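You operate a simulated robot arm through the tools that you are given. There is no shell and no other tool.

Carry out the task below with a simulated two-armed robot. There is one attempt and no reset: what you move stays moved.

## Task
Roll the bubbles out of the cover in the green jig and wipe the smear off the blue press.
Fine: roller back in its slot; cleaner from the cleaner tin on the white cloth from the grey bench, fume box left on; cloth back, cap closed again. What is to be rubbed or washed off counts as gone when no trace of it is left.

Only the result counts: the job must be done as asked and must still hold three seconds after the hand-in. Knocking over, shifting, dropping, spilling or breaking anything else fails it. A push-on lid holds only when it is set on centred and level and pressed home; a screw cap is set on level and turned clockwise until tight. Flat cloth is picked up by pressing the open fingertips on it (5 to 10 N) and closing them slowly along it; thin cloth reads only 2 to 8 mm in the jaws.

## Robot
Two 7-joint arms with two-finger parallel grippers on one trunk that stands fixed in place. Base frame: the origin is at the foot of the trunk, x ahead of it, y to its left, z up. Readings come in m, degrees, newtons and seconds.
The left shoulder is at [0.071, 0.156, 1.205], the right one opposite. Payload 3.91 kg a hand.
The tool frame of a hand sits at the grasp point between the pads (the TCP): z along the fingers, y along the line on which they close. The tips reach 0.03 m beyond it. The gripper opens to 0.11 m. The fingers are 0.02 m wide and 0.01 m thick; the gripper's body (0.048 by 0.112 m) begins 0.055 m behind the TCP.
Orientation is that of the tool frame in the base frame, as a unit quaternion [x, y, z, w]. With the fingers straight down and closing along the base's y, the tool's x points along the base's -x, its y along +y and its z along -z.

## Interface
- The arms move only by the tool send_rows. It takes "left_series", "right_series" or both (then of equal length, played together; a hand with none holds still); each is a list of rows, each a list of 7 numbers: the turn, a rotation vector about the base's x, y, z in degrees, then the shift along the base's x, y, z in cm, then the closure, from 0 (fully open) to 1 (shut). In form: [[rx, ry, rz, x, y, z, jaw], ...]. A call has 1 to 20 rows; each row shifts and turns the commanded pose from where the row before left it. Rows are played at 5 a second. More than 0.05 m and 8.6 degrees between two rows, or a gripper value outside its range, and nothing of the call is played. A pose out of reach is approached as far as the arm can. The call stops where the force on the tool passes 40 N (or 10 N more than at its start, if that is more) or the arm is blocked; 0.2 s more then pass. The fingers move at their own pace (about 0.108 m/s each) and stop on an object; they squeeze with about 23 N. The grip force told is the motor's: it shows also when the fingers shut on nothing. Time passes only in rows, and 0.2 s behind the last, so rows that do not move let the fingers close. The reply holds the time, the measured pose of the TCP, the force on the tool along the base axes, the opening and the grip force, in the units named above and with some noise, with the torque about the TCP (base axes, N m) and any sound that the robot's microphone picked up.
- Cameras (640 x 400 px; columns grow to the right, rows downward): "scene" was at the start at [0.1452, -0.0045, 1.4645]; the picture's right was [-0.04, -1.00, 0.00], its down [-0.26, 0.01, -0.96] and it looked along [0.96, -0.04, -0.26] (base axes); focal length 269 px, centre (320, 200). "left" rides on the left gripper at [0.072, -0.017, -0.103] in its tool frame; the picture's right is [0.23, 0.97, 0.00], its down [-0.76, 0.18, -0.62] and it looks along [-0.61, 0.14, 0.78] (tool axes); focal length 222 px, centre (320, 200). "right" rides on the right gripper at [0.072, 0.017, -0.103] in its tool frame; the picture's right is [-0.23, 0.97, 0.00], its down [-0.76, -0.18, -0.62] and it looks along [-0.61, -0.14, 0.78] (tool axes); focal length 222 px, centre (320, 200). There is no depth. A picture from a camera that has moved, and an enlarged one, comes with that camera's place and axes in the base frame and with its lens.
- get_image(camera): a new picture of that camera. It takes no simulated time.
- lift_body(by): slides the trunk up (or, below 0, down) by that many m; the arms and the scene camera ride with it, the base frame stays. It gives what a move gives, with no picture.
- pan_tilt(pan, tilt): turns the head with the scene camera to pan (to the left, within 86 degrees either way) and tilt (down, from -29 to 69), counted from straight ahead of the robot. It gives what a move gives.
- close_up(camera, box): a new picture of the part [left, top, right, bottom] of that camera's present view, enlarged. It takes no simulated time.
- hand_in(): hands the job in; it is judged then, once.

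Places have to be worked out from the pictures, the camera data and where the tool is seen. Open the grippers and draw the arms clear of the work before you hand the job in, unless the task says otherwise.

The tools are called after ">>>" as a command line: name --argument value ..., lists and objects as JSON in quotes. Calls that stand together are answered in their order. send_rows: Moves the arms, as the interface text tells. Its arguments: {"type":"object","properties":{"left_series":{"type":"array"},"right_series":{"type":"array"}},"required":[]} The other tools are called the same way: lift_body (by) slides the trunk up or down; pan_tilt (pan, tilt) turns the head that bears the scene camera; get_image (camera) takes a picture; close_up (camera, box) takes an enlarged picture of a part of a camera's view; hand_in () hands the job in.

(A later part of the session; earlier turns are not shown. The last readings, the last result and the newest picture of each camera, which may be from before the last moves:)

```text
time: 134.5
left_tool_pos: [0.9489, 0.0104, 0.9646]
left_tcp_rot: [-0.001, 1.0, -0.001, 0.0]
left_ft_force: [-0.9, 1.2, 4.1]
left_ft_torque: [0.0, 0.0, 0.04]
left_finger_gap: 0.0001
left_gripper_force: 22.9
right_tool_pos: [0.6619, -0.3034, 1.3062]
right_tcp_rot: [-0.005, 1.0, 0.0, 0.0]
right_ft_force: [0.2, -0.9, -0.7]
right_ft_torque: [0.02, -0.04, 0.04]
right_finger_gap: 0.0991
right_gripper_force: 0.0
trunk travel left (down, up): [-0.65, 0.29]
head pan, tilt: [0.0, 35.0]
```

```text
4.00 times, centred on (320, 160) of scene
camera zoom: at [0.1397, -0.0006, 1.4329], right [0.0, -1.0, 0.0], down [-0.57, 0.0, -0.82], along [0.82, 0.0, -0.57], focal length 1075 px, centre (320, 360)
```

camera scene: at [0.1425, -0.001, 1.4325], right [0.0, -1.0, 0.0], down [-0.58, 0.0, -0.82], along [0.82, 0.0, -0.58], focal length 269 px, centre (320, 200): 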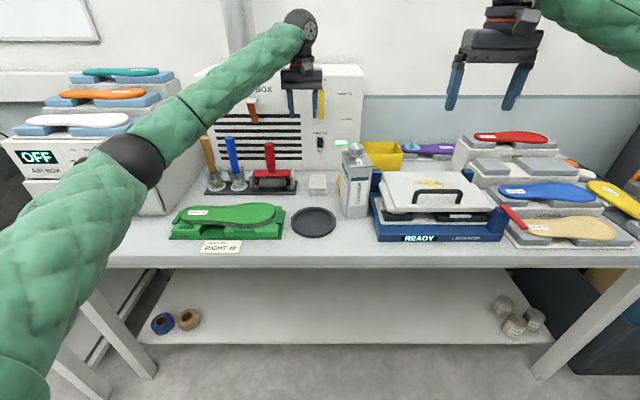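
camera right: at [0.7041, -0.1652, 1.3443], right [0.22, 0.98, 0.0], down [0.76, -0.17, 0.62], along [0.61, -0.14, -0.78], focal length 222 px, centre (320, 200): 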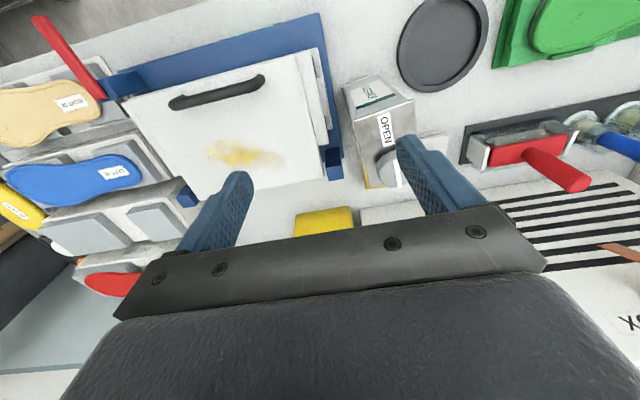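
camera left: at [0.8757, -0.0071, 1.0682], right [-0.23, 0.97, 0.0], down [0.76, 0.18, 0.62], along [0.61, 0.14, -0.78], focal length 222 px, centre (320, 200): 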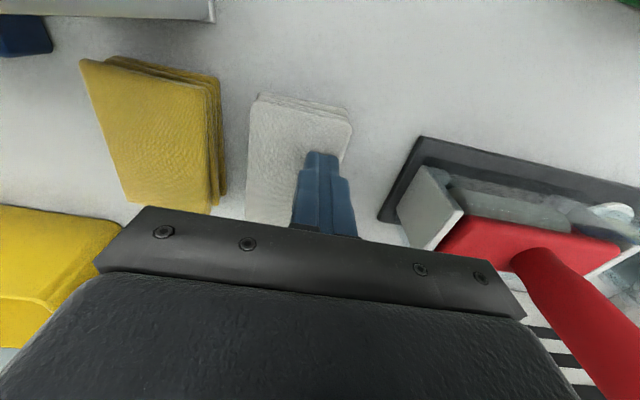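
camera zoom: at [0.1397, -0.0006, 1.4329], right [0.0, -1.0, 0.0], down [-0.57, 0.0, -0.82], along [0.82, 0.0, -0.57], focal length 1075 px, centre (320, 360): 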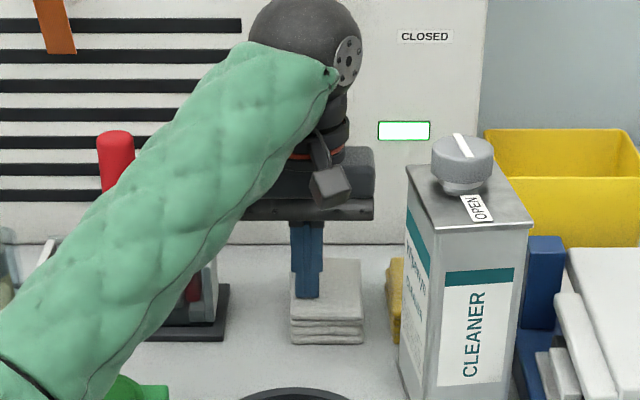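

The pad slid ~1.5 cm instead of bunching: it behaves like a firm folded pad 64 mm wide, so I'll grip it by its sides instead. Lifting, opening and re-centring.

>>> send_rows --left_series '[[0, 0, 0, 0, 0, 2.0, 1.0], [0, 0, 0, 0, 0, 3.0, 0.5], [0, 0, 0, 0.5, -1.5, 1.0, 0.2], [0, 0, 0, 0, 0, 0, 0.15], [0, 0, 0, 0, 0, 0, 0.15]]'

>>> get_image --camera "left"

>>> close_up --camera "scene" --box '[280, 130, 380, 210]'

```text
time: 135.7
left_tool_pos: [0.9553, -0.0059, 1.0232]
left_tcp_rot: [0.0, 1.0, 0.0, -0.001]
left_ft_force: [0.5, -0.2, 0.2]
left_ft_torque: [-0.03, 0.02, -0.02]
left_finger_gap: 0.0937
left_gripper_force: 0.2
right_tool_pos: [0.6618, -0.3036, 1.3056]
right_tcp_rot: [-0.004, 1.0, 0.001, 0.0]
right_ft_force: [0.5, 0.0, 0.8]
right_ft_torque: [-0.01, 0.02, -0.01]
right_finger_gap: 0.099
right_gripper_force: 0.0
trunk travel left (down, up): [-0.65, 0.29]
head pan, tilt: [0.0, 35.0]
```

```text
taken
camera left: at [0.8817, -0.0241, 1.1279], right [-0.23, 0.97, 0.0], down [0.76, 0.18, 0.62], along [0.61, 0.14, -0.78], focal length 222 px, centre (320, 200)
```

left: 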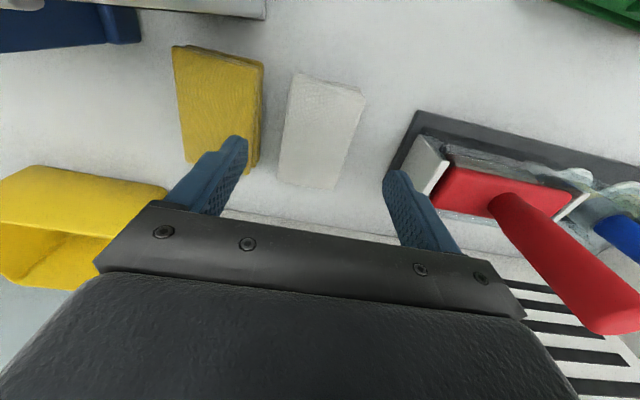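

```text
5.00 times, centred on (330, 170) of scene
camera zoom: at [0.1402, -0.0012, 1.4329], right [0.0, -1.0, 0.0], down [-0.57, 0.0, -0.82], along [0.82, 0.0, -0.57], focal length 1344 px, centre (270, 350)
```

zoom: 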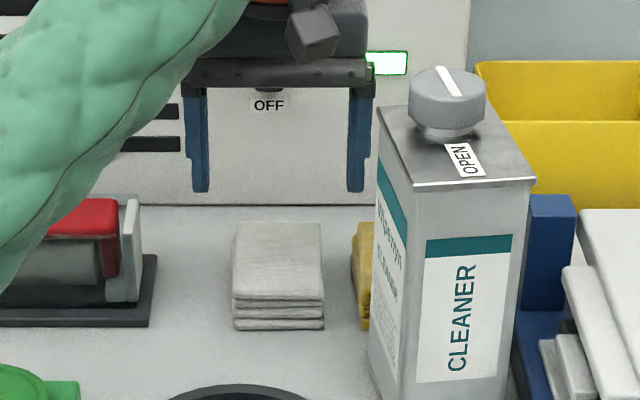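

The pad is centred at about (0.967, −0.007), 63 mm wide. Setting the jaws to ~78 mm to clear the yellow cloth, and lowering over its sides.

>>> send_rows --left_series '[[0, 0, 0, 0.5, -0.1, -1.0, 0.29], [0, 0, 0, 0, 0, -2.5, 0.29], [0, 0, 0, 0, 0, -2.0, 0.29], [0, 0, 0, 0, 0, -1.0, 0.29], [0, 0, 0, 0, 0, 0, 0.29]]'

>>> get_image --camera "left"

>>> close_up --camera "scene" --box '[280, 130, 380, 210]'

```text
time: 136.9
left_tool_pos: [0.9597, -0.0055, 0.9588]
left_tcp_rot: [-0.001, 1.0, -0.001, 0.0]
left_ft_force: [-0.3, 0.1, 0.7]
left_ft_torque: [0.05, 0.0, 0.02]
left_finger_gap: 0.0778
left_gripper_force: 0.0
right_tool_pos: [0.6614, -0.302, 1.3058]
right_tcp_rot: [-0.004, 1.0, -0.001, 0.0]
right_ft_force: [0.6, 0.0, -0.5]
right_ft_torque: [0.01, -0.01, 0.02]
right_finger_gap: 0.0987
right_gripper_force: 0.2
trunk travel left (down, up): [-0.65, 0.29]
head pan, tilt: [0.0, 35.0]
```

```text
taken
camera left: at [0.886, -0.0238, 1.0631], right [-0.23, 0.97, 0.0], down [0.76, 0.18, 0.62], along [0.61, 0.14, -0.78], focal length 222 px, centre (320, 200)
```

left: 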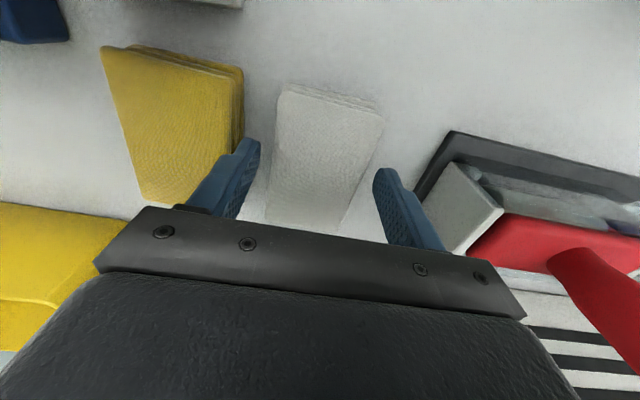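

```text
5.00 times, centred on (330, 170) of scene
camera zoom: at [0.1401, -0.0006, 1.4329], right [0.0, -1.0, 0.0], down [-0.57, 0.0, -0.82], along [0.82, 0.0, -0.57], focal length 1344 px, centre (270, 350)
```

zoom: 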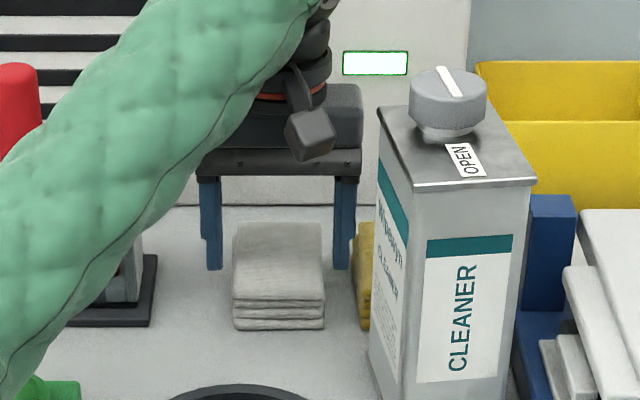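

Right finger is close to the yellow cloth, so I narrow the jaws slightly and shift 1 mm left before going down to pad level.

>>> send_rows --left_series '[[0, 0, 0, 0, 0.1, 0, 0.34], [0, 0, 0, 0, 0, -0.7, 0.34], [0, 0, 0, 0, 0, -0.7, 0.34], [0, 0, 0, 0, 0, -0.6, 0.34], [0, 0, 0, 0, 0, 0, 0.34]]'

>>> get_image --camera "left"

>>> close_up --camera "scene" --box '[280, 130, 380, 210]'

```text
time: 138.1
left_tool_pos: [0.9609, -0.0054, 0.9394]
left_tcp_rot: [0.0, 1.0, 0.0, 0.0]
left_ft_force: [-0.1, 0.6, 0.2]
left_ft_torque: [0.0, -0.02, 0.02]
left_finger_gap: 0.0725
left_gripper_force: 0.1
right_tool_pos: [0.6624, -0.3028, 1.3067]
right_tcp_rot: [-0.004, 1.0, 0.0, 0.0]
right_ft_force: [-0.6, 0.4, 0.6]
right_ft_torque: [0.01, 0.02, 0.01]
right_finger_gap: 0.0989
right_gripper_force: 0.0
trunk travel left (down, up): [-0.65, 0.29]
head pan, tilt: [0.0, 35.0]
```

```text
taken
camera left: at [0.886, -0.0225, 1.0435], right [-0.23, 0.97, 0.0], down [0.76, 0.18, 0.62], along [0.61, 0.14, -0.78], focal length 222 px, centre (320, 200)
```

left: 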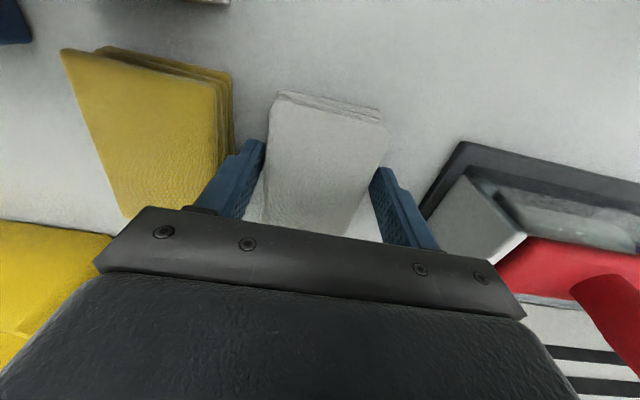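

```text
5.00 times, centred on (330, 170) of scene
camera zoom: at [0.1401, -0.0006, 1.4329], right [0.0, -1.0, 0.0], down [-0.57, 0.0, -0.82], along [0.82, 0.0, -0.57], focal length 1344 px, centre (270, 350)
```

zoom: 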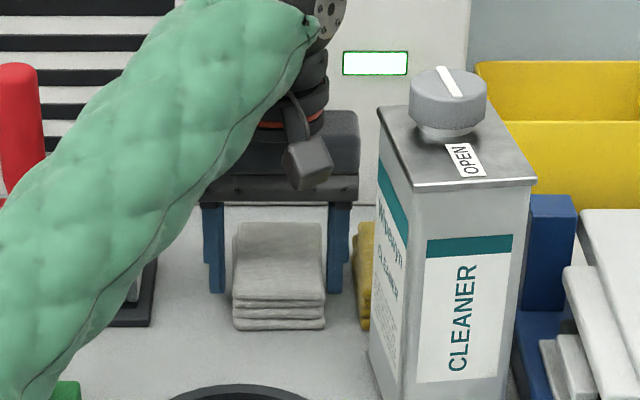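

Fingers straddle the pad with tips ~1 cm above the bench. Closing slowly on its sides.

>>> send_rows --left_series '[[0, 0, 0, 0, 0, 0, 0.38], [0, 0, 0, 0, 0, 0, 0.42], [0, 0, 0, 0, 0, 0, 0.46], [0, 0, 0, 0, 0, 0, 0.5], [0, 0, 0, 0, 0, 0, 0.54], [0, 0, 0, 0, 0, 0, 0.58], [0, 0, 0, 0, 0, 0, 0.62], [0, 0, 0, 0, 0, 0, 0.62]]'

>>> get_image --camera "left"

>>> close_up --camera "scene" --box '[280, 130, 380, 210]'

```text
time: 139.9
left_tool_pos: [0.9597, -0.0038, 0.9394]
left_tcp_rot: [0.0, 1.0, -0.001, -0.001]
left_ft_force: [-1.0, 0.3, -1.0]
left_ft_torque: [0.01, 0.01, 0.03]
left_finger_gap: 0.064
left_gripper_force: 23.1
right_tool_pos: [0.6633, -0.303, 1.3064]
right_tcp_rot: [-0.004, 1.0, 0.0, 0.0]
right_ft_force: [-0.6, -0.1, -0.2]
right_ft_torque: [0.03, 0.0, -0.01]
right_finger_gap: 0.099
right_gripper_force: 0.0
trunk travel left (down, up): [-0.65, 0.29]
head pan, tilt: [0.0, 35.0]
```

```text
taken
camera left: at [0.8861, -0.0224, 1.0435], right [-0.23, 0.97, 0.0], down [0.76, 0.18, 0.62], along [0.61, 0.14, -0.78], focal length 222 px, centre (320, 200)
```

left: 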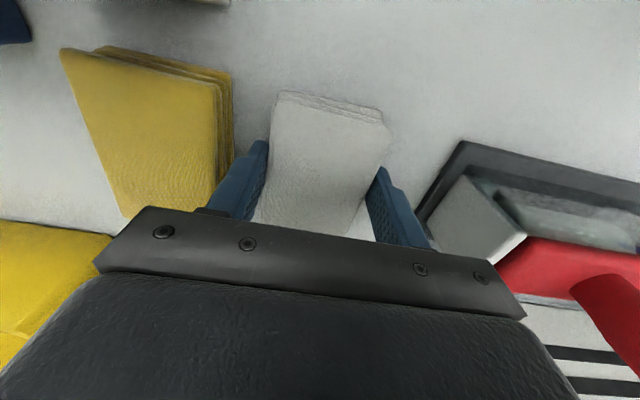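

```text
5.00 times, centred on (330, 170) of scene
camera zoom: at [0.1402, -0.0006, 1.4329], right [0.0, -1.0, 0.0], down [-0.57, 0.0, -0.82], along [0.82, 0.0, -0.57], focal length 1344 px, centre (270, 350)
```

zoom: 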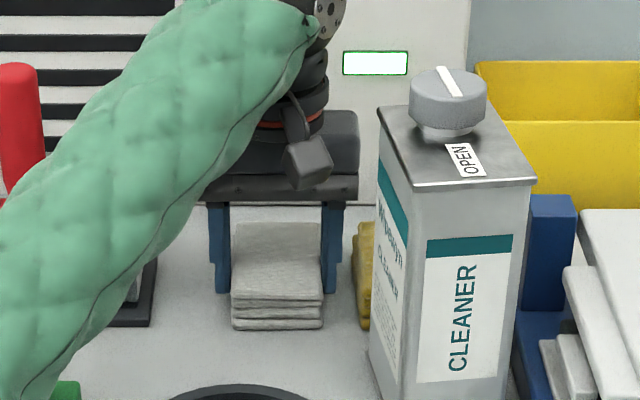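

Held firmly at 64 mm. Lifting it straight up.

>>> send_rows --left_series '[[0, 0, 0, 0, 0, 1.0, 0.65], [0, 0, 0, 0, 0, 3.0, 0.65], [0, 0, 0, 0, 0, 4.5, 0.65], [0, 0, 0, 0, 0, 4.5, 0.65], [0, 0, 0, 0, 0, 4.5, 0.65], [0, 0, 0, 0, 0, 4.5, 0.65], [0, 0, 0, 0, 0, 3.5, 0.65], [0, 0, 0, 0, 0, 0, 0.65]]'

>>> get_image --camera "left"

>>> close_up --camera "scene" --box '[260, 60, 420, 210]'

```text
time: 141.7
left_tool_pos: [0.9602, -0.0041, 1.194]
left_tcp_rot: [0.0, 1.0, -0.001, -0.001]
left_ft_force: [-0.6, -1.0, -0.3]
left_ft_torque: [0.02, 0.0, -0.04]
left_finger_gap: 0.0641
left_gripper_force: 23.3
right_tool_pos: [0.6635, -0.3027, 1.3063]
right_tcp_rot: [-0.005, 1.0, 0.001, -0.001]
right_ft_force: [0.5, 0.0, -0.7]
right_ft_torque: [-0.04, 0.07, -0.01]
right_finger_gap: 0.0989
right_gripper_force: 0.1
trunk travel left (down, up): [-0.65, 0.29]
head pan, tilt: [0.0, 35.0]
```

```text
taken
camera left: at [0.8869, -0.0212, 1.2979], right [-0.23, 0.97, 0.0], down [0.76, 0.18, 0.62], along [0.6, 0.14, -0.78], focal length 222 px, centre (320, 200)
```

left: 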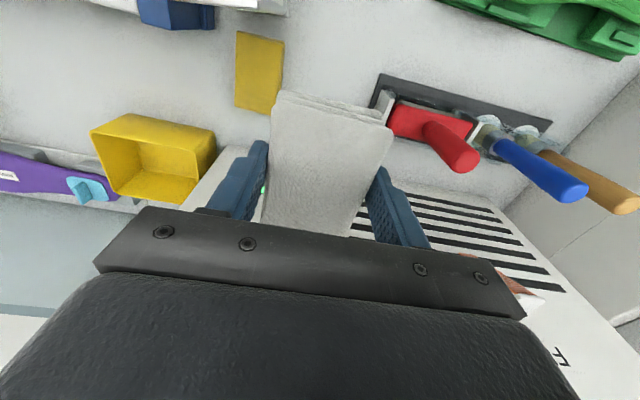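

```text
2.67 times, centred on (340, 135) of scene
camera zoom: at [0.141, -0.0005, 1.4328], right [0.0, -1.0, 0.0], down [-0.57, 0.0, -0.82], along [0.82, 0.0, -0.57], focal length 716 px, centre (267, 373)
```

zoom: 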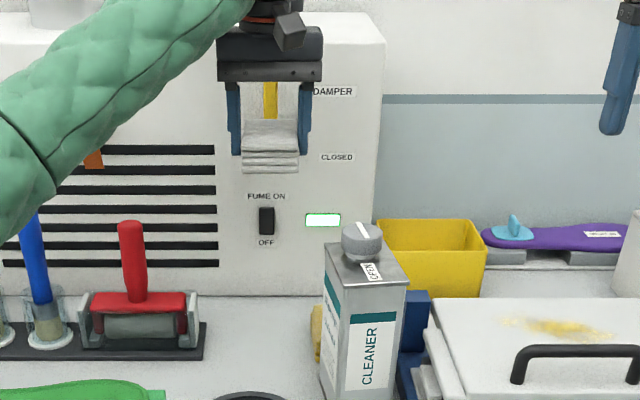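

Pad is up and held level. Moving it above the opened cap for a gentle dab, the least risky way to try for cleaner first.

>>> send_rows --left_series '[[0, 0, 0, -2.5, -2.5, 0.3, 0.65], [0, 0, 0, -2.5, -2.5, 0, 0.65], [0, 0, 0, -2.5, -2.5, 0, 0.65], [0, 0, 0, -2.5, -2.5, 0, 0.65], [0, 0, 0, 0, 0, 0, 0.65]]'

>>> close_up --camera "scene" --box '[300, 80, 420, 200]'

>>> get_image --camera "left"

```text
time: 142.9
left_tool_pos: [0.8604, -0.1028, 1.1954]
left_tcp_rot: [-0.001, 1.0, -0.002, -0.001]
left_ft_force: [-0.2, 0.6, 0.1]
left_ft_torque: [-0.02, 0.02, 0.01]
left_finger_gap: 0.0641
left_gripper_force: 23.3
right_tool_pos: [0.6634, -0.3008, 1.3053]
right_tcp_rot: [-0.005, 1.0, 0.001, -0.001]
right_ft_force: [0.2, 0.7, 0.6]
right_ft_torque: [-0.04, -0.04, 0.01]
right_finger_gap: 0.099
right_gripper_force: 0.1
trunk travel left (down, up): [-0.65, 0.29]
head pan, tilt: [0.0, 35.0]
```

```text
3.33 times, centred on (360, 140) of scene
camera zoom: at [0.1407, 0.0, 1.4328], right [0.0, -1.0, 0.0], down [-0.57, 0.0, -0.82], along [0.82, 0.0, -0.57], focal length 896 px, centre (187, 400)
```

zoom: 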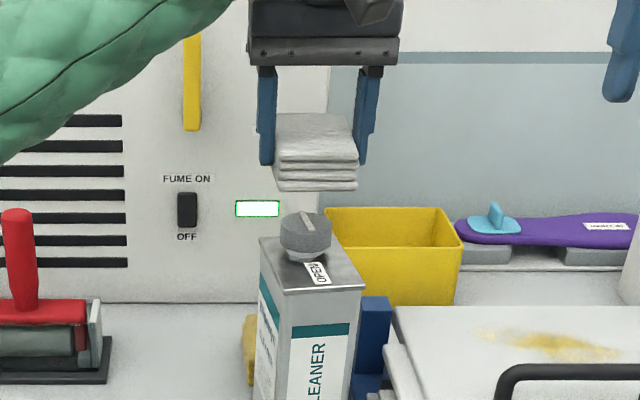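

```text
taken
camera left: at [0.7864, -0.1211, 1.2996], right [-0.23, 0.97, 0.0], down [0.76, 0.18, 0.62], along [0.6, 0.14, -0.78], focal length 222 px, centre (320, 200)
```

left: 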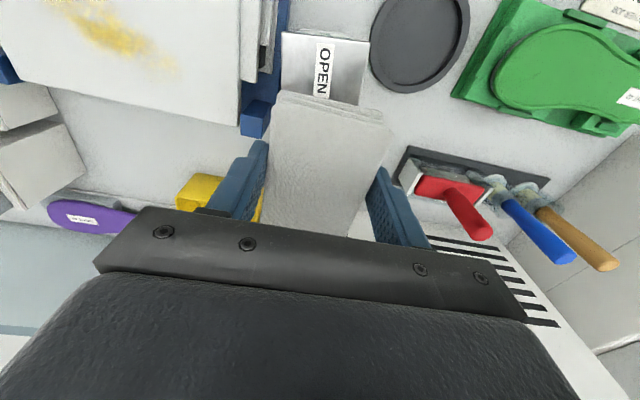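

Pad is right over the cap. Lowering to a light touch.

>>> send_rows --left_series '[[0, 0, 0, 0, -0.2, -2.0, 0.65], [0, 0, 0, 0, 0, -1.0, 0.65], [0, 0, 0, 0, 0, -0.4, 0.65], [0, 0, 0, 0, 0, 0, 0.65]]'

>>> close_up --camera "scene" --box '[310, 100, 410, 180]'

```text
time: 143.9
left_tool_pos: [0.8594, -0.1059, 1.1619]
left_tcp_rot: [0.0, 1.0, -0.001, -0.001]
left_ft_force: [0.1, 0.0, -0.9]
left_ft_torque: [0.03, 0.03, -0.02]
left_finger_gap: 0.0641
left_gripper_force: 22.6
right_tool_pos: [0.6632, -0.3024, 1.3064]
right_tcp_rot: [-0.004, 1.0, 0.0, 0.0]
right_ft_force: [-0.2, 0.3, 0.4]
right_ft_torque: [-0.01, 0.05, 0.06]
right_finger_gap: 0.0991
right_gripper_force: 0.0
trunk travel left (down, up): [-0.65, 0.29]
head pan, tilt: [0.0, 35.0]
```

```text
5.00 times, centred on (360, 140) of scene
camera zoom: at [0.1404, -0.0006, 1.4328], right [0.0, -1.0, 0.0], down [-0.57, 0.0, -0.82], along [0.82, 0.0, -0.57], focal length 1344 px, centre (120, 500)
```

zoom: 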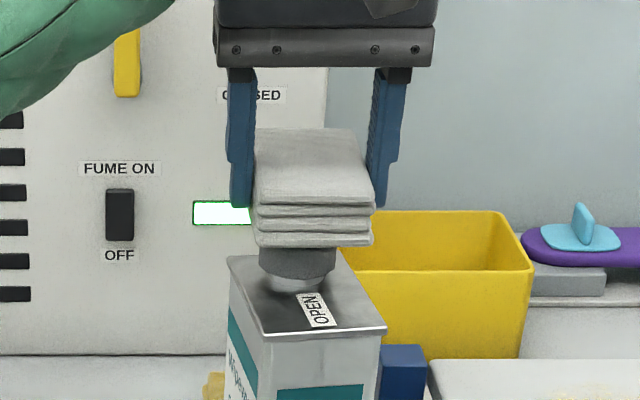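

Almost touching. Going down in 1–2 mm steps to contact.

>>> send_rows --left_series '[[0, 0, 0, 0, 0, -0.2, 0.65], [0, 0, 0, 0, 0, -0.15, 0.65], [0, 0, 0, 0, 0, 0, 0.65]]'

>>> send_rows --left_series '[[0, 0, 0, 0, 0, -0.15, 0.65], [0, 0, 0, 0, 0, 0, 0.65]]'

>>> close_up --camera "scene" --box '[310, 100, 410, 180]'

```text
time: 144.7
left_tool_pos: [0.8601, -0.1067, 1.1594]
left_tcp_rot: [0.0, 1.0, -0.001, -0.001]
left_ft_force: [0.5, -0.2, -0.9]
left_ft_torque: [-0.02, 0.03, -0.01]
left_finger_gap: 0.064
left_gripper_force: 23.1
right_tool_pos: [0.6615, -0.3026, 1.3064]
right_tcp_rot: [-0.004, 1.0, 0.001, 0.0]
right_ft_force: [0.3, -0.2, 0.9]
right_ft_torque: [0.0, -0.01, -0.03]
right_finger_gap: 0.0992
right_gripper_force: 0.1
trunk travel left (down, up): [-0.65, 0.29]
head pan, tilt: [0.0, 35.0]
```

```text
time: 145.3
left_tool_pos: [0.8614, -0.1072, 1.1575]
left_tcp_rot: [-0.001, 1.0, -0.001, -0.001]
left_ft_force: [-0.3, -0.4, 0.2]
left_ft_torque: [-0.02, 0.01, 0.02]
left_finger_gap: 0.0638
left_gripper_force: 22.9
right_tool_pos: [0.6629, -0.303, 1.3056]
right_tcp_rot: [-0.004, 1.0, 0.0, 0.0]
right_ft_force: [0.4, -0.4, -0.2]
right_ft_torque: [-0.04, -0.03, 0.0]
right_finger_gap: 0.0989
right_gripper_force: 0.2
trunk travel left (down, up): [-0.65, 0.29]
head pan, tilt: [0.0, 35.0]
```

```text
5.00 times, centred on (360, 140) of scene
camera zoom: at [0.1402, -0.0007, 1.4329], right [0.0, -1.0, 0.0], down [-0.57, 0.0, -0.82], along [0.82, 0.0, -0.57], focal length 1344 px, centre (120, 500)
```

zoom: 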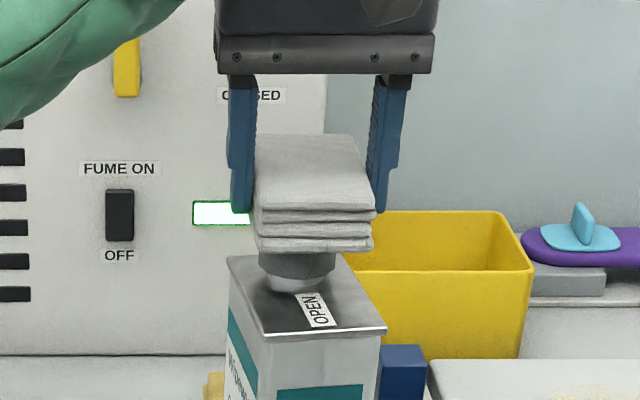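

>>> send_rows --left_series '[[0, 0, 0, 0, 0, -0.15, 0.65], [0, 0, 0, 0, 0, 0, 0.65]]'

>>> send_rows --left_series '[[0, 0, 0, 0, 0, -0.1, 0.65], [0, 0, 0, 0, 0, 0, 0.65]]'

```text
time: 145.9
left_tool_pos: [0.8616, -0.1081, 1.1567]
left_tcp_rot: [0.0, 1.0, 0.0, 0.0]
left_ft_force: [-0.3, -0.1, -0.4]
left_ft_torque: [-0.01, 0.0, 0.0]
left_finger_gap: 0.0641
left_gripper_force: 23.2
right_tool_pos: [0.6621, -0.3036, 1.3059]
right_tcp_rot: [-0.005, 1.0, -0.001, 0.001]
right_ft_force: [-0.6, 0.4, 0.2]
right_ft_torque: [-0.02, -0.03, -0.02]
right_finger_gap: 0.0989
right_gripper_force: 0.0
trunk travel left (down, up): [-0.65, 0.29]
head pan, tilt: [0.0, 35.0]
```

```text
time: 146.5
left_tool_pos: [0.8606, -0.1068, 1.1555]
left_tcp_rot: [0.0, 1.0, 0.0, -0.001]
left_ft_force: [0.5, 0.3, -0.1]
left_ft_torque: [0.01, -0.01, 0.02]
left_finger_gap: 0.0638
left_gripper_force: 23.5
right_tool_pos: [0.6631, -0.3032, 1.3057]
right_tcp_rot: [-0.005, 1.0, 0.0, 0.0]
right_ft_force: [0.1, 0.2, 0.8]
right_ft_torque: [0.04, 0.04, -0.01]
right_finger_gap: 0.0988
right_gripper_force: 0.0
trunk travel left (down, up): [-0.65, 0.29]
head pan, tilt: [0.0, 35.0]
```

No contact yet; continuing in 1 mm steps.

>>> send_rows --left_series '[[0, 0, 0, 0, 0, -0.1, 0.65], [0, 0, 0, 0, 0, -0.1, 0.65], [0, 0, 0, 0, 0, 0, 0.65]]'

>>> send_rows --left_series '[[0, 0, 0, 0, 0, -0.1, 0.65], [0, 0, 0, 0, 0, 0, 0.65]]'

>>> close_up --camera "scene" --box '[310, 100, 410, 180]'

```text
time: 147.3
left_tool_pos: [0.8612, -0.1061, 1.1536]
left_tcp_rot: [-0.001, 1.0, -0.001, -0.001]
left_ft_force: [0.0, -0.2, 0.1]
left_ft_torque: [-0.02, 0.04, -0.01]
left_finger_gap: 0.0643
left_gripper_force: 22.8
right_tool_pos: [0.6624, -0.3037, 1.3065]
right_tcp_rot: [-0.004, 1.0, 0.0, 0.0]
right_ft_force: [-0.5, 0.1, 0.6]
right_ft_torque: [0.02, 0.02, 0.04]
right_finger_gap: 0.0991
right_gripper_force: 0.1
trunk travel left (down, up): [-0.65, 0.29]
head pan, tilt: [0.0, 35.0]
```

```text
time: 147.9
left_tool_pos: [0.8605, -0.1065, 1.1509]
left_tcp_rot: [0.0, 1.0, -0.001, -0.001]
left_ft_force: [0.1, 1.0, -0.7]
left_ft_torque: [0.0, 0.01, 0.0]
left_finger_gap: 0.0639
left_gripper_force: 23.2
right_tool_pos: [0.6634, -0.3036, 1.3054]
right_tcp_rot: [-0.004, 1.0, 0.0, 0.0]
right_ft_force: [-0.5, -0.3, -0.5]
right_ft_torque: [-0.01, -0.01, 0.02]
right_finger_gap: 0.0989
right_gripper_force: 0.0
trunk travel left (down, up): [-0.65, 0.29]
head pan, tilt: [0.0, 35.0]
```

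```text
5.00 times, centred on (360, 140) of scene
camera zoom: at [0.1402, -0.0007, 1.4329], right [0.0, -1.0, 0.0], down [-0.57, 0.0, -0.82], along [0.82, 0.0, -0.57], focal length 1344 px, centre (120, 500)
```

zoom: 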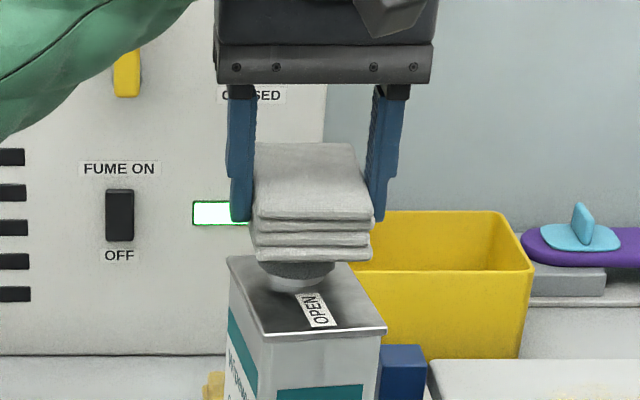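

Still free at 1.151. Two more millimetre steps.

>>> send_rows --left_series '[[0, 0, 0, 0, 0, -0.1, 0.65], [0, 0, 0, 0, 0, -0.1, 0.65], [0, 0, 0, 0, 0, 0, 0.65]]'

>>> send_rows --left_series '[[0, 0, 0, 0, 0, -0.1, 0.65], [0, 0, 0, 0, 0, 0, 0.65]]'

```text
time: 148.7
left_tool_pos: [0.86, -0.1076, 1.1512]
left_tcp_rot: [0.0, 1.0, -0.001, 0.0]
left_ft_force: [2.4, -0.5, 10.4]
left_ft_torque: [0.02, -0.15, 0.01]
left_finger_gap: 0.0641
left_gripper_force: 23.3
right_tool_pos: [0.6624, -0.3029, 1.3072]
right_tcp_rot: [-0.004, 1.0, 0.0, 0.001]
right_ft_force: [-1.2, 0.5, 0.1]
right_ft_torque: [-0.02, -0.01, -0.01]
right_finger_gap: 0.0991
right_gripper_force: 0.0
trunk travel left (down, up): [-0.65, 0.29]
head pan, tilt: [0.0, 35.0]
```

```text
time: 149.3
left_tool_pos: [0.86, -0.1057, 1.1517]
left_tcp_rot: [0.0, 1.0, -0.001, 0.0]
left_ft_force: [7.3, -2.3, 20.2]
left_ft_torque: [0.0, -0.39, -0.05]
left_finger_gap: 0.064
left_gripper_force: 22.5
right_tool_pos: [0.6613, -0.3024, 1.3067]
right_tcp_rot: [-0.005, 1.0, 0.001, 0.0]
right_ft_force: [0.2, -0.3, -0.1]
right_ft_torque: [-0.02, 0.01, 0.0]
right_finger_gap: 0.0988
right_gripper_force: 0.1
trunk travel left (down, up): [-0.65, 0.29]
head pan, tilt: [0.0, 35.0]
```

Contact at 10–20 N. Easing to a light press, holding a second, and checking the cloth's look.

>>> send_rows --left_series '[[0, 0, 0, 0, 0, 0.12, 0.65], [0, 0, 0, 0, 0, 0, 0.65], [0, 0, 0, 0, 0, 0, 0.65], [0, 0, 0, 0, 0, 0, 0.65], [0, 0, 0, 0, 0, 0, 0.65]]'

>>> close_up --camera "scene" --box '[310, 100, 410, 180]'

>>> get_image --camera "left"

```text
time: 150.5
left_tool_pos: [0.8597, -0.1071, 1.1518]
left_tcp_rot: [0.0, 1.0, -0.001, 0.0]
left_ft_force: [-0.5, 0.2, 14.3]
left_ft_torque: [0.06, -0.08, 0.01]
left_finger_gap: 0.064
left_gripper_force: 23.1
right_tool_pos: [0.6623, -0.3019, 1.3063]
right_tcp_rot: [-0.004, 1.0, -0.001, 0.0]
right_ft_force: [-0.1, -0.1, -0.7]
right_ft_torque: [0.03, -0.01, 0.0]
right_finger_gap: 0.0988
right_gripper_force: 0.1
trunk travel left (down, up): [-0.65, 0.29]
head pan, tilt: [0.0, 35.0]
```

```text
5.00 times, centred on (360, 140) of scene
camera zoom: at [0.1388, -0.0005, 1.433], right [0.0, -1.0, 0.0], down [-0.57, 0.0, -0.82], along [0.82, 0.0, -0.57], focal length 1344 px, centre (120, 500)
```

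zoom: 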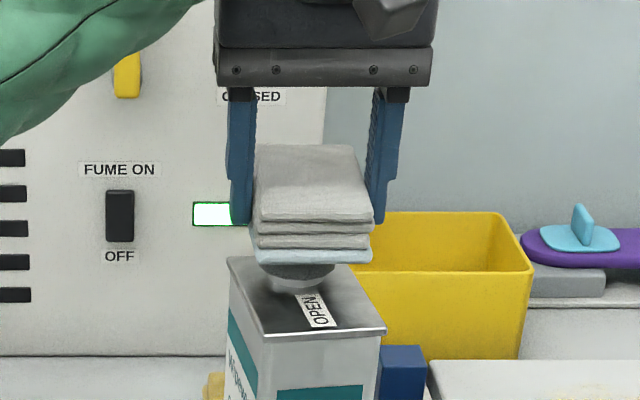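

```text
taken
camera left: at [0.7858, -0.1245, 1.2555], right [-0.23, 0.97, 0.0], down [0.76, 0.18, 0.62], along [0.61, 0.14, -0.78], focal length 222 px, centre (320, 200)
```

left: 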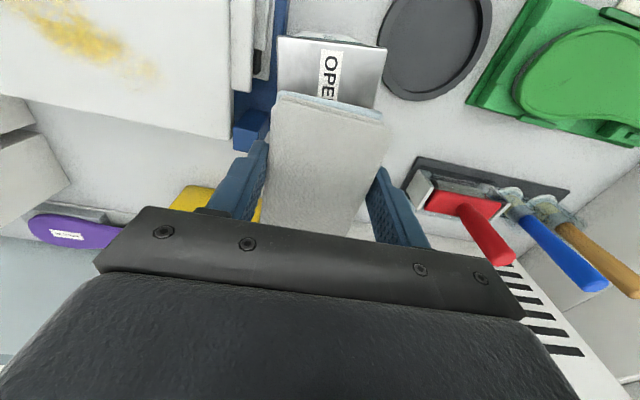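

The bottom layer has turned light blue: the dab put cleaner on the cloth, no pouring needed. The smear is beyond the left arm's reach, so I'll lay the pad wet-side-down on the press lid beside the smear for the right hand to take over. Lifting off the cap first.

>>> send_rows --left_series '[[0, 0, 0, 0, 0, 0.5, 0.65], [0, 0, 0, 0, 0, 2.5, 0.65], [0, 0, 0, 0, 0, 3.0, 0.65], [0, 0, 0, 0, 0, 0, 0.65]]'

>>> close_up --camera "scene" --box '[310, 80, 410, 180]'

>>> close_up --camera "scene" --box '[360, 160, 520, 250]'

```text
time: 151.5
left_tool_pos: [0.8613, -0.1064, 1.2091]
left_tcp_rot: [-0.001, 1.0, -0.002, -0.001]
left_ft_force: [0.5, -1.4, -1.2]
left_ft_torque: [-0.02, 0.03, -0.02]
left_finger_gap: 0.0642
left_gripper_force: 23.2
right_tool_pos: [0.6636, -0.3024, 1.3053]
right_tcp_rot: [-0.005, 1.0, 0.0, -0.001]
right_ft_force: [0.1, 0.2, -0.5]
right_ft_torque: [-0.03, -0.02, 0.01]
right_finger_gap: 0.0989
right_gripper_force: 0.0
trunk travel left (down, up): [-0.65, 0.29]
head pan, tilt: [0.0, 35.0]
```

```text
4.00 times, centred on (360, 130) of scene
camera zoom: at [0.1408, -0.0006, 1.4328], right [0.0, -1.0, 0.0], down [-0.57, 0.0, -0.82], along [0.82, 0.0, -0.57], focal length 1075 px, centre (160, 480)
```

zoom: 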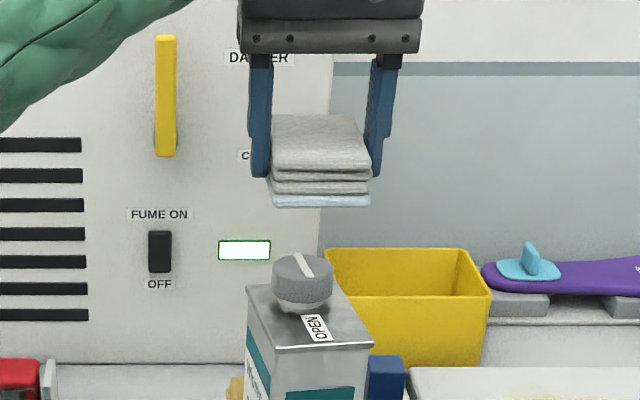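

```text
4.00 times, centred on (440, 205) of scene
camera zoom: at [0.1408, -0.0006, 1.4328], right [0.0, -1.0, 0.0], down [-0.57, 0.0, -0.82], along [0.82, 0.0, -0.57], focal length 1075 px, centre (-160, 180)
```

zoom: 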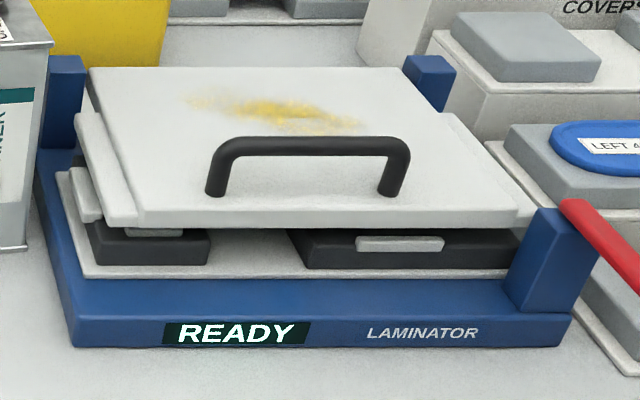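

Smear spans roughly x 0.825–0.887, y −0.27 to −0.40 on the lid (z ≈ 0.996). Moving the right hand aside and carrying the pad over the lid's left part.

>>> send_rows --left_series '[[0, 0, 0, -0.2, -2.8, 0, 0.65], [0, 0, 0, -0.2, -2.8, 0, 0.65], [0, 0, 0, -0.2, -2.8, 0, 0.65], [0, 0, 0, -0.2, -2.8, 0, 0.65], [0, 0, 0, -0.2, -2.5, 0, 0.65], [0, 0, 0, 0, 0, -4.0, 0.65], [0, 0, 0, 0, 0, -4.0, 0.65], [0, 0, 0, 0, 0, -3.5, 0.65], [0, 0, 0, 0, 0, 0, 0.65]]' --right_series '[[0, 0, 0, -1.0, -4.0, 1.0, 0.1], [0, 0, 0, -1.0, -4.0, 1.0, 0.1], [0, 0, 0, -1.0, -4.0, 1.0, 0.1], [0, 0, 0, 0, 0, 0, 0.1], [0, 0, 0, 0, 0, 0, 0.1], [0, 0, 0, 0, 0, 0, 0.1], [0, 0, 0, 0, 0, 0, 0.1], [0, 0, 0, 0, 0, 0, 0.1], [0, 0, 0, 0, 0, 0, 0.1]]'

>>> get_image --camera "scene"

>>> close_up --camera "scene" --box '[340, 120, 520, 250]'

>>> get_image --camera "left"

```text
time: 153.5
left_tool_pos: [0.8488, -0.2442, 1.0963]
left_tcp_rot: [0.0, 1.0, 0.0, -0.001]
left_ft_force: [-0.1, 0.1, -1.1]
left_ft_torque: [0.02, 0.03, 0.02]
left_finger_gap: 0.0642
left_gripper_force: 23.1
right_tool_pos: [0.631, -0.4257, 1.3368]
right_tcp_rot: [-0.004, 1.0, -0.001, 0.0]
right_ft_force: [0.4, 0.2, 0.1]
right_ft_torque: [0.02, 0.01, 0.0]
right_finger_gap: 0.0987
right_gripper_force: 0.1
trunk travel left (down, up): [-0.65, 0.29]
head pan, tilt: [0.0, 35.0]
```

```text
taken
camera scene: at [0.1399, -0.0005, 1.4329], right [0.0, -1.0, 0.0], down [-0.57, 0.0, -0.82], along [0.82, 0.0, -0.57], focal length 269 px, centre (320, 200)
```

scene: 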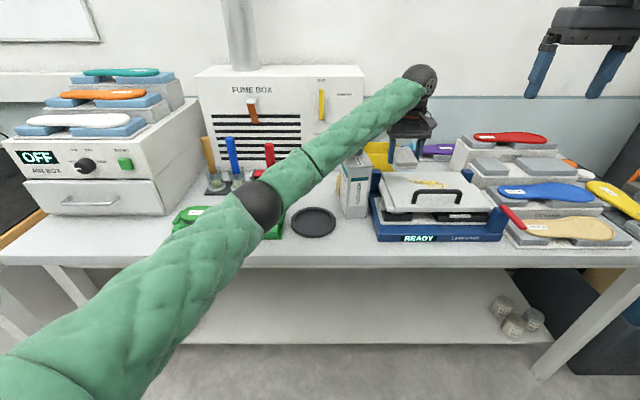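

```text
3.08 times, centred on (430, 185) of scene
camera zoom: at [0.1399, -0.0005, 1.4329], right [0.0, -1.0, 0.0], down [-0.57, 0.0, -0.82], along [0.82, 0.0, -0.57], focal length 827 px, centre (-18, 246)
```

zoom: 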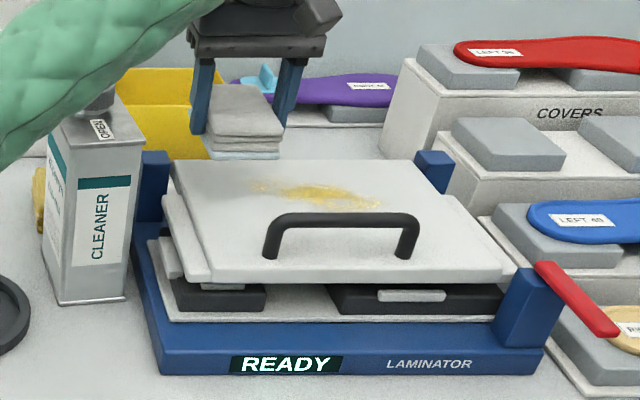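

```text
taken
camera left: at [0.7749, -0.2612, 1.2007], right [-0.23, 0.97, 0.0], down [0.76, 0.18, 0.62], along [0.61, 0.14, -0.78], focal length 222 px, centre (320, 200)
```

left: 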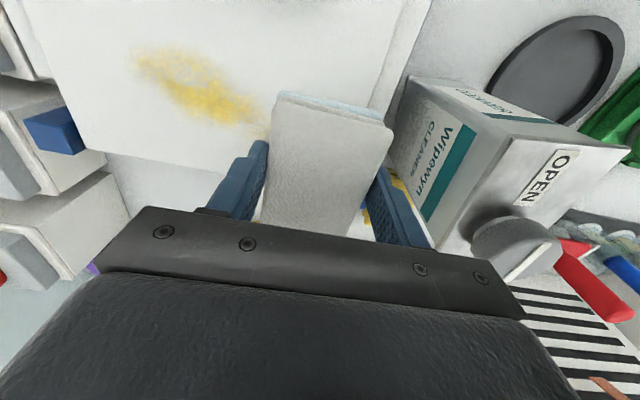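

Pad is over the lid's left part next to the smear, clear of the tin. Lowering gently onto the lid.

>>> send_rows --left_series '[[0, 0, 0, 0, 0, -2.5, 0.65], [0, 0, 0, 0, 0, -2.0, 0.65], [0, 0, 0, 0, 0, -0.5, 0.65], [0, 0, 0, 0, 0, 0, 0.65]]'

>>> close_up --camera "scene" --box '[340, 120, 520, 250]'

```text
time: 154.5
left_tool_pos: [0.8491, -0.2432, 1.0455]
left_tcp_rot: [0.0, 1.0, -0.001, 0.0]
left_ft_force: [0.3, -0.4, -0.1]
left_ft_torque: [-0.02, 0.02, 0.03]
left_finger_gap: 0.0639
left_gripper_force: 22.9
right_tool_pos: [0.6342, -0.4254, 1.3355]
right_tcp_rot: [-0.005, 1.0, 0.0, -0.001]
right_ft_force: [0.2, 0.2, 0.9]
right_ft_torque: [-0.01, 0.02, 0.0]
right_finger_gap: 0.0987
right_gripper_force: 0.1
trunk travel left (down, up): [-0.65, 0.29]
head pan, tilt: [0.0, 35.0]
```

```text
3.08 times, centred on (430, 185) of scene
camera zoom: at [0.1402, -0.0008, 1.4329], right [0.0, -1.0, 0.0], down [-0.57, 0.0, -0.82], along [0.82, 0.0, -0.57], focal length 827 px, centre (-18, 246)
```

zoom: 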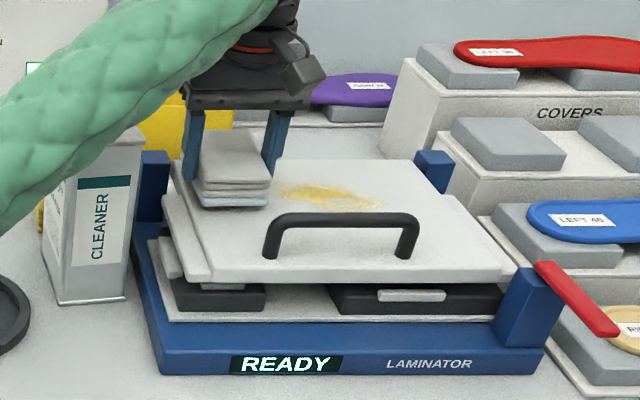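

Pad is just above the lid. Final millimetres until light contact.

>>> send_rows --left_series '[[0, 0, 0, 0, 0, -0.4, 0.65], [0, 0, 0, 0, 0, -0.2, 0.65], [0, 0, 0, 0, 0, 0, 0.65]]'

>>> send_rows --left_series '[[0, 0, 0, 0, 0, -0.15, 0.65], [0, 0, 0, 0, 0, 0, 0.65]]'

>>> send_rows --left_series '[[0, 0, 0, 0, 0, -0.15, 0.65], [0, 0, 0, 0, 0, 0, 0.65]]'

>>> close_up --camera "scene" --box '[370, 130, 470, 210]'

```text
time: 155.3
left_tool_pos: [0.8498, -0.2428, 1.0398]
left_tcp_rot: [0.001, 1.0, -0.001, -0.001]
left_ft_force: [-0.6, 0.0, -0.6]
left_ft_torque: [0.0, 0.01, 0.02]
left_finger_gap: 0.0642
left_gripper_force: 23.3
right_tool_pos: [0.6314, -0.4257, 1.3357]
right_tcp_rot: [-0.004, 1.0, -0.001, 0.0]
right_ft_force: [0.1, -0.2, -0.4]
right_ft_torque: [-0.04, 0.0, 0.01]
right_finger_gap: 0.099
right_gripper_force: 0.0
trunk travel left (down, up): [-0.65, 0.29]
head pan, tilt: [0.0, 35.0]
```

```text
time: 155.9
left_tool_pos: [0.8491, -0.2431, 1.0388]
left_tcp_rot: [0.0, 1.0, -0.002, -0.001]
left_ft_force: [-0.3, 0.1, -0.3]
left_ft_torque: [-0.02, 0.05, 0.01]
left_finger_gap: 0.0639
left_gripper_force: 23.5
right_tool_pos: [0.6318, -0.4251, 1.3362]
right_tcp_rot: [-0.005, 1.0, 0.0, 0.0]
right_ft_force: [-0.2, 0.2, -0.5]
right_ft_torque: [0.03, 0.0, 0.0]
right_finger_gap: 0.099
right_gripper_force: 0.0
trunk travel left (down, up): [-0.65, 0.29]
head pan, tilt: [0.0, 35.0]
```

```text
time: 156.5
left_tool_pos: [0.8488, -0.2438, 1.0362]
left_tcp_rot: [0.0, 1.0, -0.001, -0.001]
left_ft_force: [-0.1, 0.1, -0.4]
left_ft_torque: [-0.01, -0.01, -0.01]
left_finger_gap: 0.0639
left_gripper_force: 23.3
right_tool_pos: [0.6324, -0.4256, 1.3364]
right_tcp_rot: [-0.003, 1.0, 0.0, 0.0]
right_ft_force: [-0.7, -0.8, 0.0]
right_ft_torque: [0.02, -0.01, -0.01]
right_finger_gap: 0.099
right_gripper_force: 0.0
trunk travel left (down, up): [-0.65, 0.29]
head pan, tilt: [0.0, 35.0]
```

```text
5.00 times, centred on (420, 170) of scene
camera zoom: at [0.1401, -0.0008, 1.4329], right [0.0, -1.0, 0.0], down [-0.57, 0.0, -0.82], along [0.82, 0.0, -0.57], focal length 1344 px, centre (-180, 350)
```

zoom: 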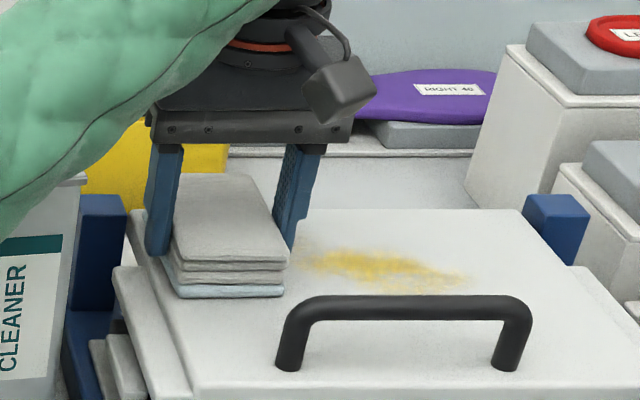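

Still not touching (no force). Continuing down 1.5 mm at a time.

>>> send_rows --left_series '[[0, 0, 0, 0, 0, -0.15, 0.65], [0, 0, 0, 0, 0, 0, 0.65]]'

>>> send_rows --left_series '[[0, 0, 0, 0, 0, -0.15, 0.65], [0, 0, 0, 0, 0, 0, 0.65]]'

>>> get_image --camera "left"

```text
time: 157.1
left_tool_pos: [0.8491, -0.2443, 1.0372]
left_tcp_rot: [0.0, 1.0, -0.001, -0.001]
left_ft_force: [2.2, 0.2, 8.2]
left_ft_torque: [0.2, 0.18, -0.02]
left_finger_gap: 0.0637
left_gripper_force: 23.4
right_tool_pos: [0.6318, -0.4251, 1.3359]
right_tcp_rot: [-0.004, 1.0, 0.0, 0.0]
right_ft_force: [-0.1, -0.7, 0.6]
right_ft_torque: [0.01, -0.02, 0.03]
right_finger_gap: 0.0989
right_gripper_force: 0.2
trunk travel left (down, up): [-0.65, 0.29]
head pan, tilt: [0.0, 35.0]
```

```text
time: 157.7
left_tool_pos: [0.8502, -0.2442, 1.036]
left_tcp_rot: [-0.001, 1.0, 0.0, 0.001]
left_ft_force: [9.4, -1.2, 23.6]
left_ft_torque: [0.29, 0.02, -0.04]
left_finger_gap: 0.0642
left_gripper_force: 22.5
right_tool_pos: [0.6307, -0.4246, 1.3371]
right_tcp_rot: [-0.004, 1.0, 0.0, 0.0]
right_ft_force: [-0.2, -0.3, 0.3]
right_ft_torque: [-0.01, 0.01, -0.01]
right_finger_gap: 0.0989
right_gripper_force: 0.0
trunk travel left (down, up): [-0.65, 0.29]
head pan, tilt: [0.0, 35.0]
```

```text
taken
camera left: at [0.7751, -0.2615, 1.1401], right [-0.23, 0.97, 0.0], down [0.76, 0.18, 0.62], along [0.61, 0.14, -0.78], focal length 222 px, centre (320, 200)
```

left: 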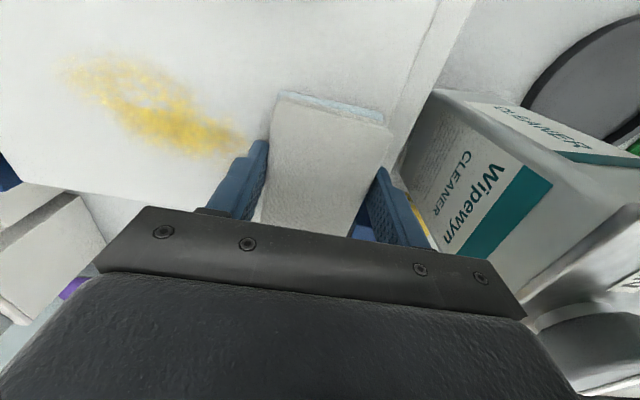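

Contact made (a bit firm); easing, then opening the fingers to leave the pad on the lid.

>>> send_rows --left_series '[[0, 0, 0, 0, 0, 0.15, 0.65], [0, 0, 0, 0, 0, 0.05, 0.5], [0, 0, 0, 0, 0, 0, 0.38], [0, 0, 0, 0, 0, 0, 0.3], [0, 0, 0, 0, 0, 0, 0.3]]'

>>> close_up --camera "scene" --box '[370, 130, 470, 210]'

```text
time: 158.9
left_tool_pos: [0.8505, -0.2439, 1.0355]
left_tcp_rot: [0.0, 1.0, 0.0, -0.001]
left_ft_force: [0.0, 0.4, -0.7]
left_ft_torque: [0.0, 0.01, 0.04]
left_finger_gap: 0.0769
left_gripper_force: 0.1
right_tool_pos: [0.6311, -0.4254, 1.3358]
right_tcp_rot: [-0.004, 1.0, 0.0, 0.001]
right_ft_force: [0.1, -0.5, -0.2]
right_ft_torque: [0.0, -0.03, 0.01]
right_finger_gap: 0.0989
right_gripper_force: 0.1
trunk travel left (down, up): [-0.65, 0.29]
head pan, tilt: [0.0, 35.0]
```

```text
5.00 times, centred on (420, 170) of scene
camera zoom: at [0.1398, -0.0007, 1.4329], right [0.0, -1.0, 0.0], down [-0.57, 0.0, -0.82], along [0.82, 0.0, -0.57], focal length 1344 px, centre (-180, 350)
```

zoom: 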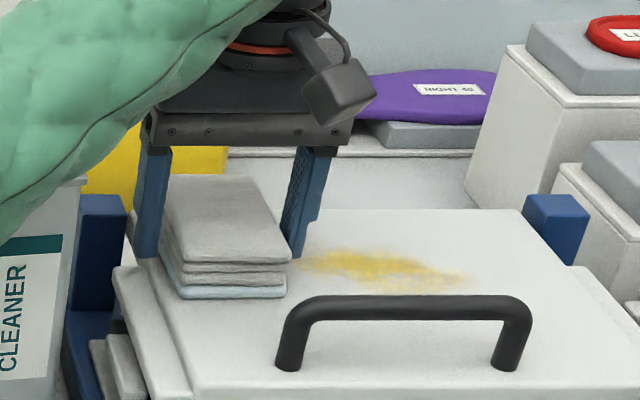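

Pad lies on the lid. Raising the left hand straight up and withdrawing to the left.

>>> send_rows --left_series '[[0, 0, 0, 0, 0, 2.0, 0.3], [0, 0, 0, 0, 0, 4.0, 0.3], [0, 0, 0, 0, 0, 4.5, 0.3], [0, 0, 0, 0, 0, 4.5, 0.3], [0, 0, 0, 0, 0, 4.5, 0.1], [0, 0, 0, -2.0, 4.0, 0, 0.1], [0, 0, 0, -2.0, 4.0, 0, 0.1], [0, 0, 0, -2.0, 4.0, 0, 0.1], [0, 0, 0, -2.0, 4.0, 0, 0.1], [0, 0, 0, -2.0, 4.0, 0, 0.1], [0, 0, 0, -2.0, 4.0, 0, 0.1], [0, 0, 0, -2.0, 4.0, 0, 0.1], [0, 0, 0, -2.0, 4.0, 0, 0.1], [0, 0, 0, -2.0, 4.0, 0, 0.1], [0, 0, 0, 0, 4.0, 0, 0.1]]'

>>> get_image --camera "scene"

>>> close_up --camera "scene" --box '[330, 130, 490, 250]'

```text
time: 162.1
left_tool_pos: [0.6686, 0.1568, 1.2318]
left_tcp_rot: [0.0, 1.0, -0.001, -0.001]
left_ft_force: [-0.2, -0.5, 0.1]
left_ft_torque: [0.0, -0.02, 0.02]
left_finger_gap: 0.099
left_gripper_force: 0.1
right_tool_pos: [0.6304, -0.4238, 1.3367]
right_tcp_rot: [-0.003, 1.0, 0.0, 0.0]
right_ft_force: [0.2, 0.3, 0.2]
right_ft_torque: [-0.03, 0.01, 0.0]
right_finger_gap: 0.099
right_gripper_force: 0.0
trunk travel left (down, up): [-0.65, 0.29]
head pan, tilt: [0.0, 35.0]
```

```text
taken
camera scene: at [0.1396, 0.0008, 1.433], right [0.0, -1.0, 0.0], down [-0.57, 0.0, -0.82], along [0.82, 0.0, -0.57], focal length 269 px, centre (320, 200)
```

scene: 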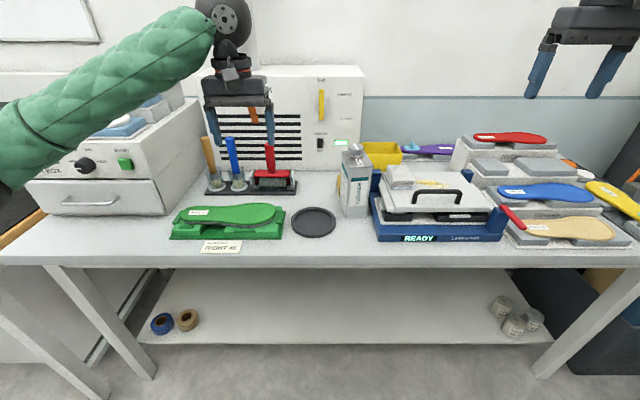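

```text
3.33 times, centred on (410, 190) of scene
camera zoom: at [0.1396, 0.0008, 1.433], right [0.0, -1.0, 0.0], down [-0.57, 0.0, -0.82], along [0.82, 0.0, -0.57], focal length 896 px, centre (20, 233)
```

zoom: 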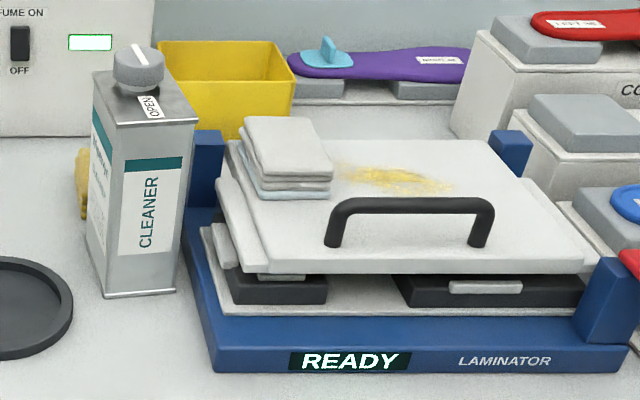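

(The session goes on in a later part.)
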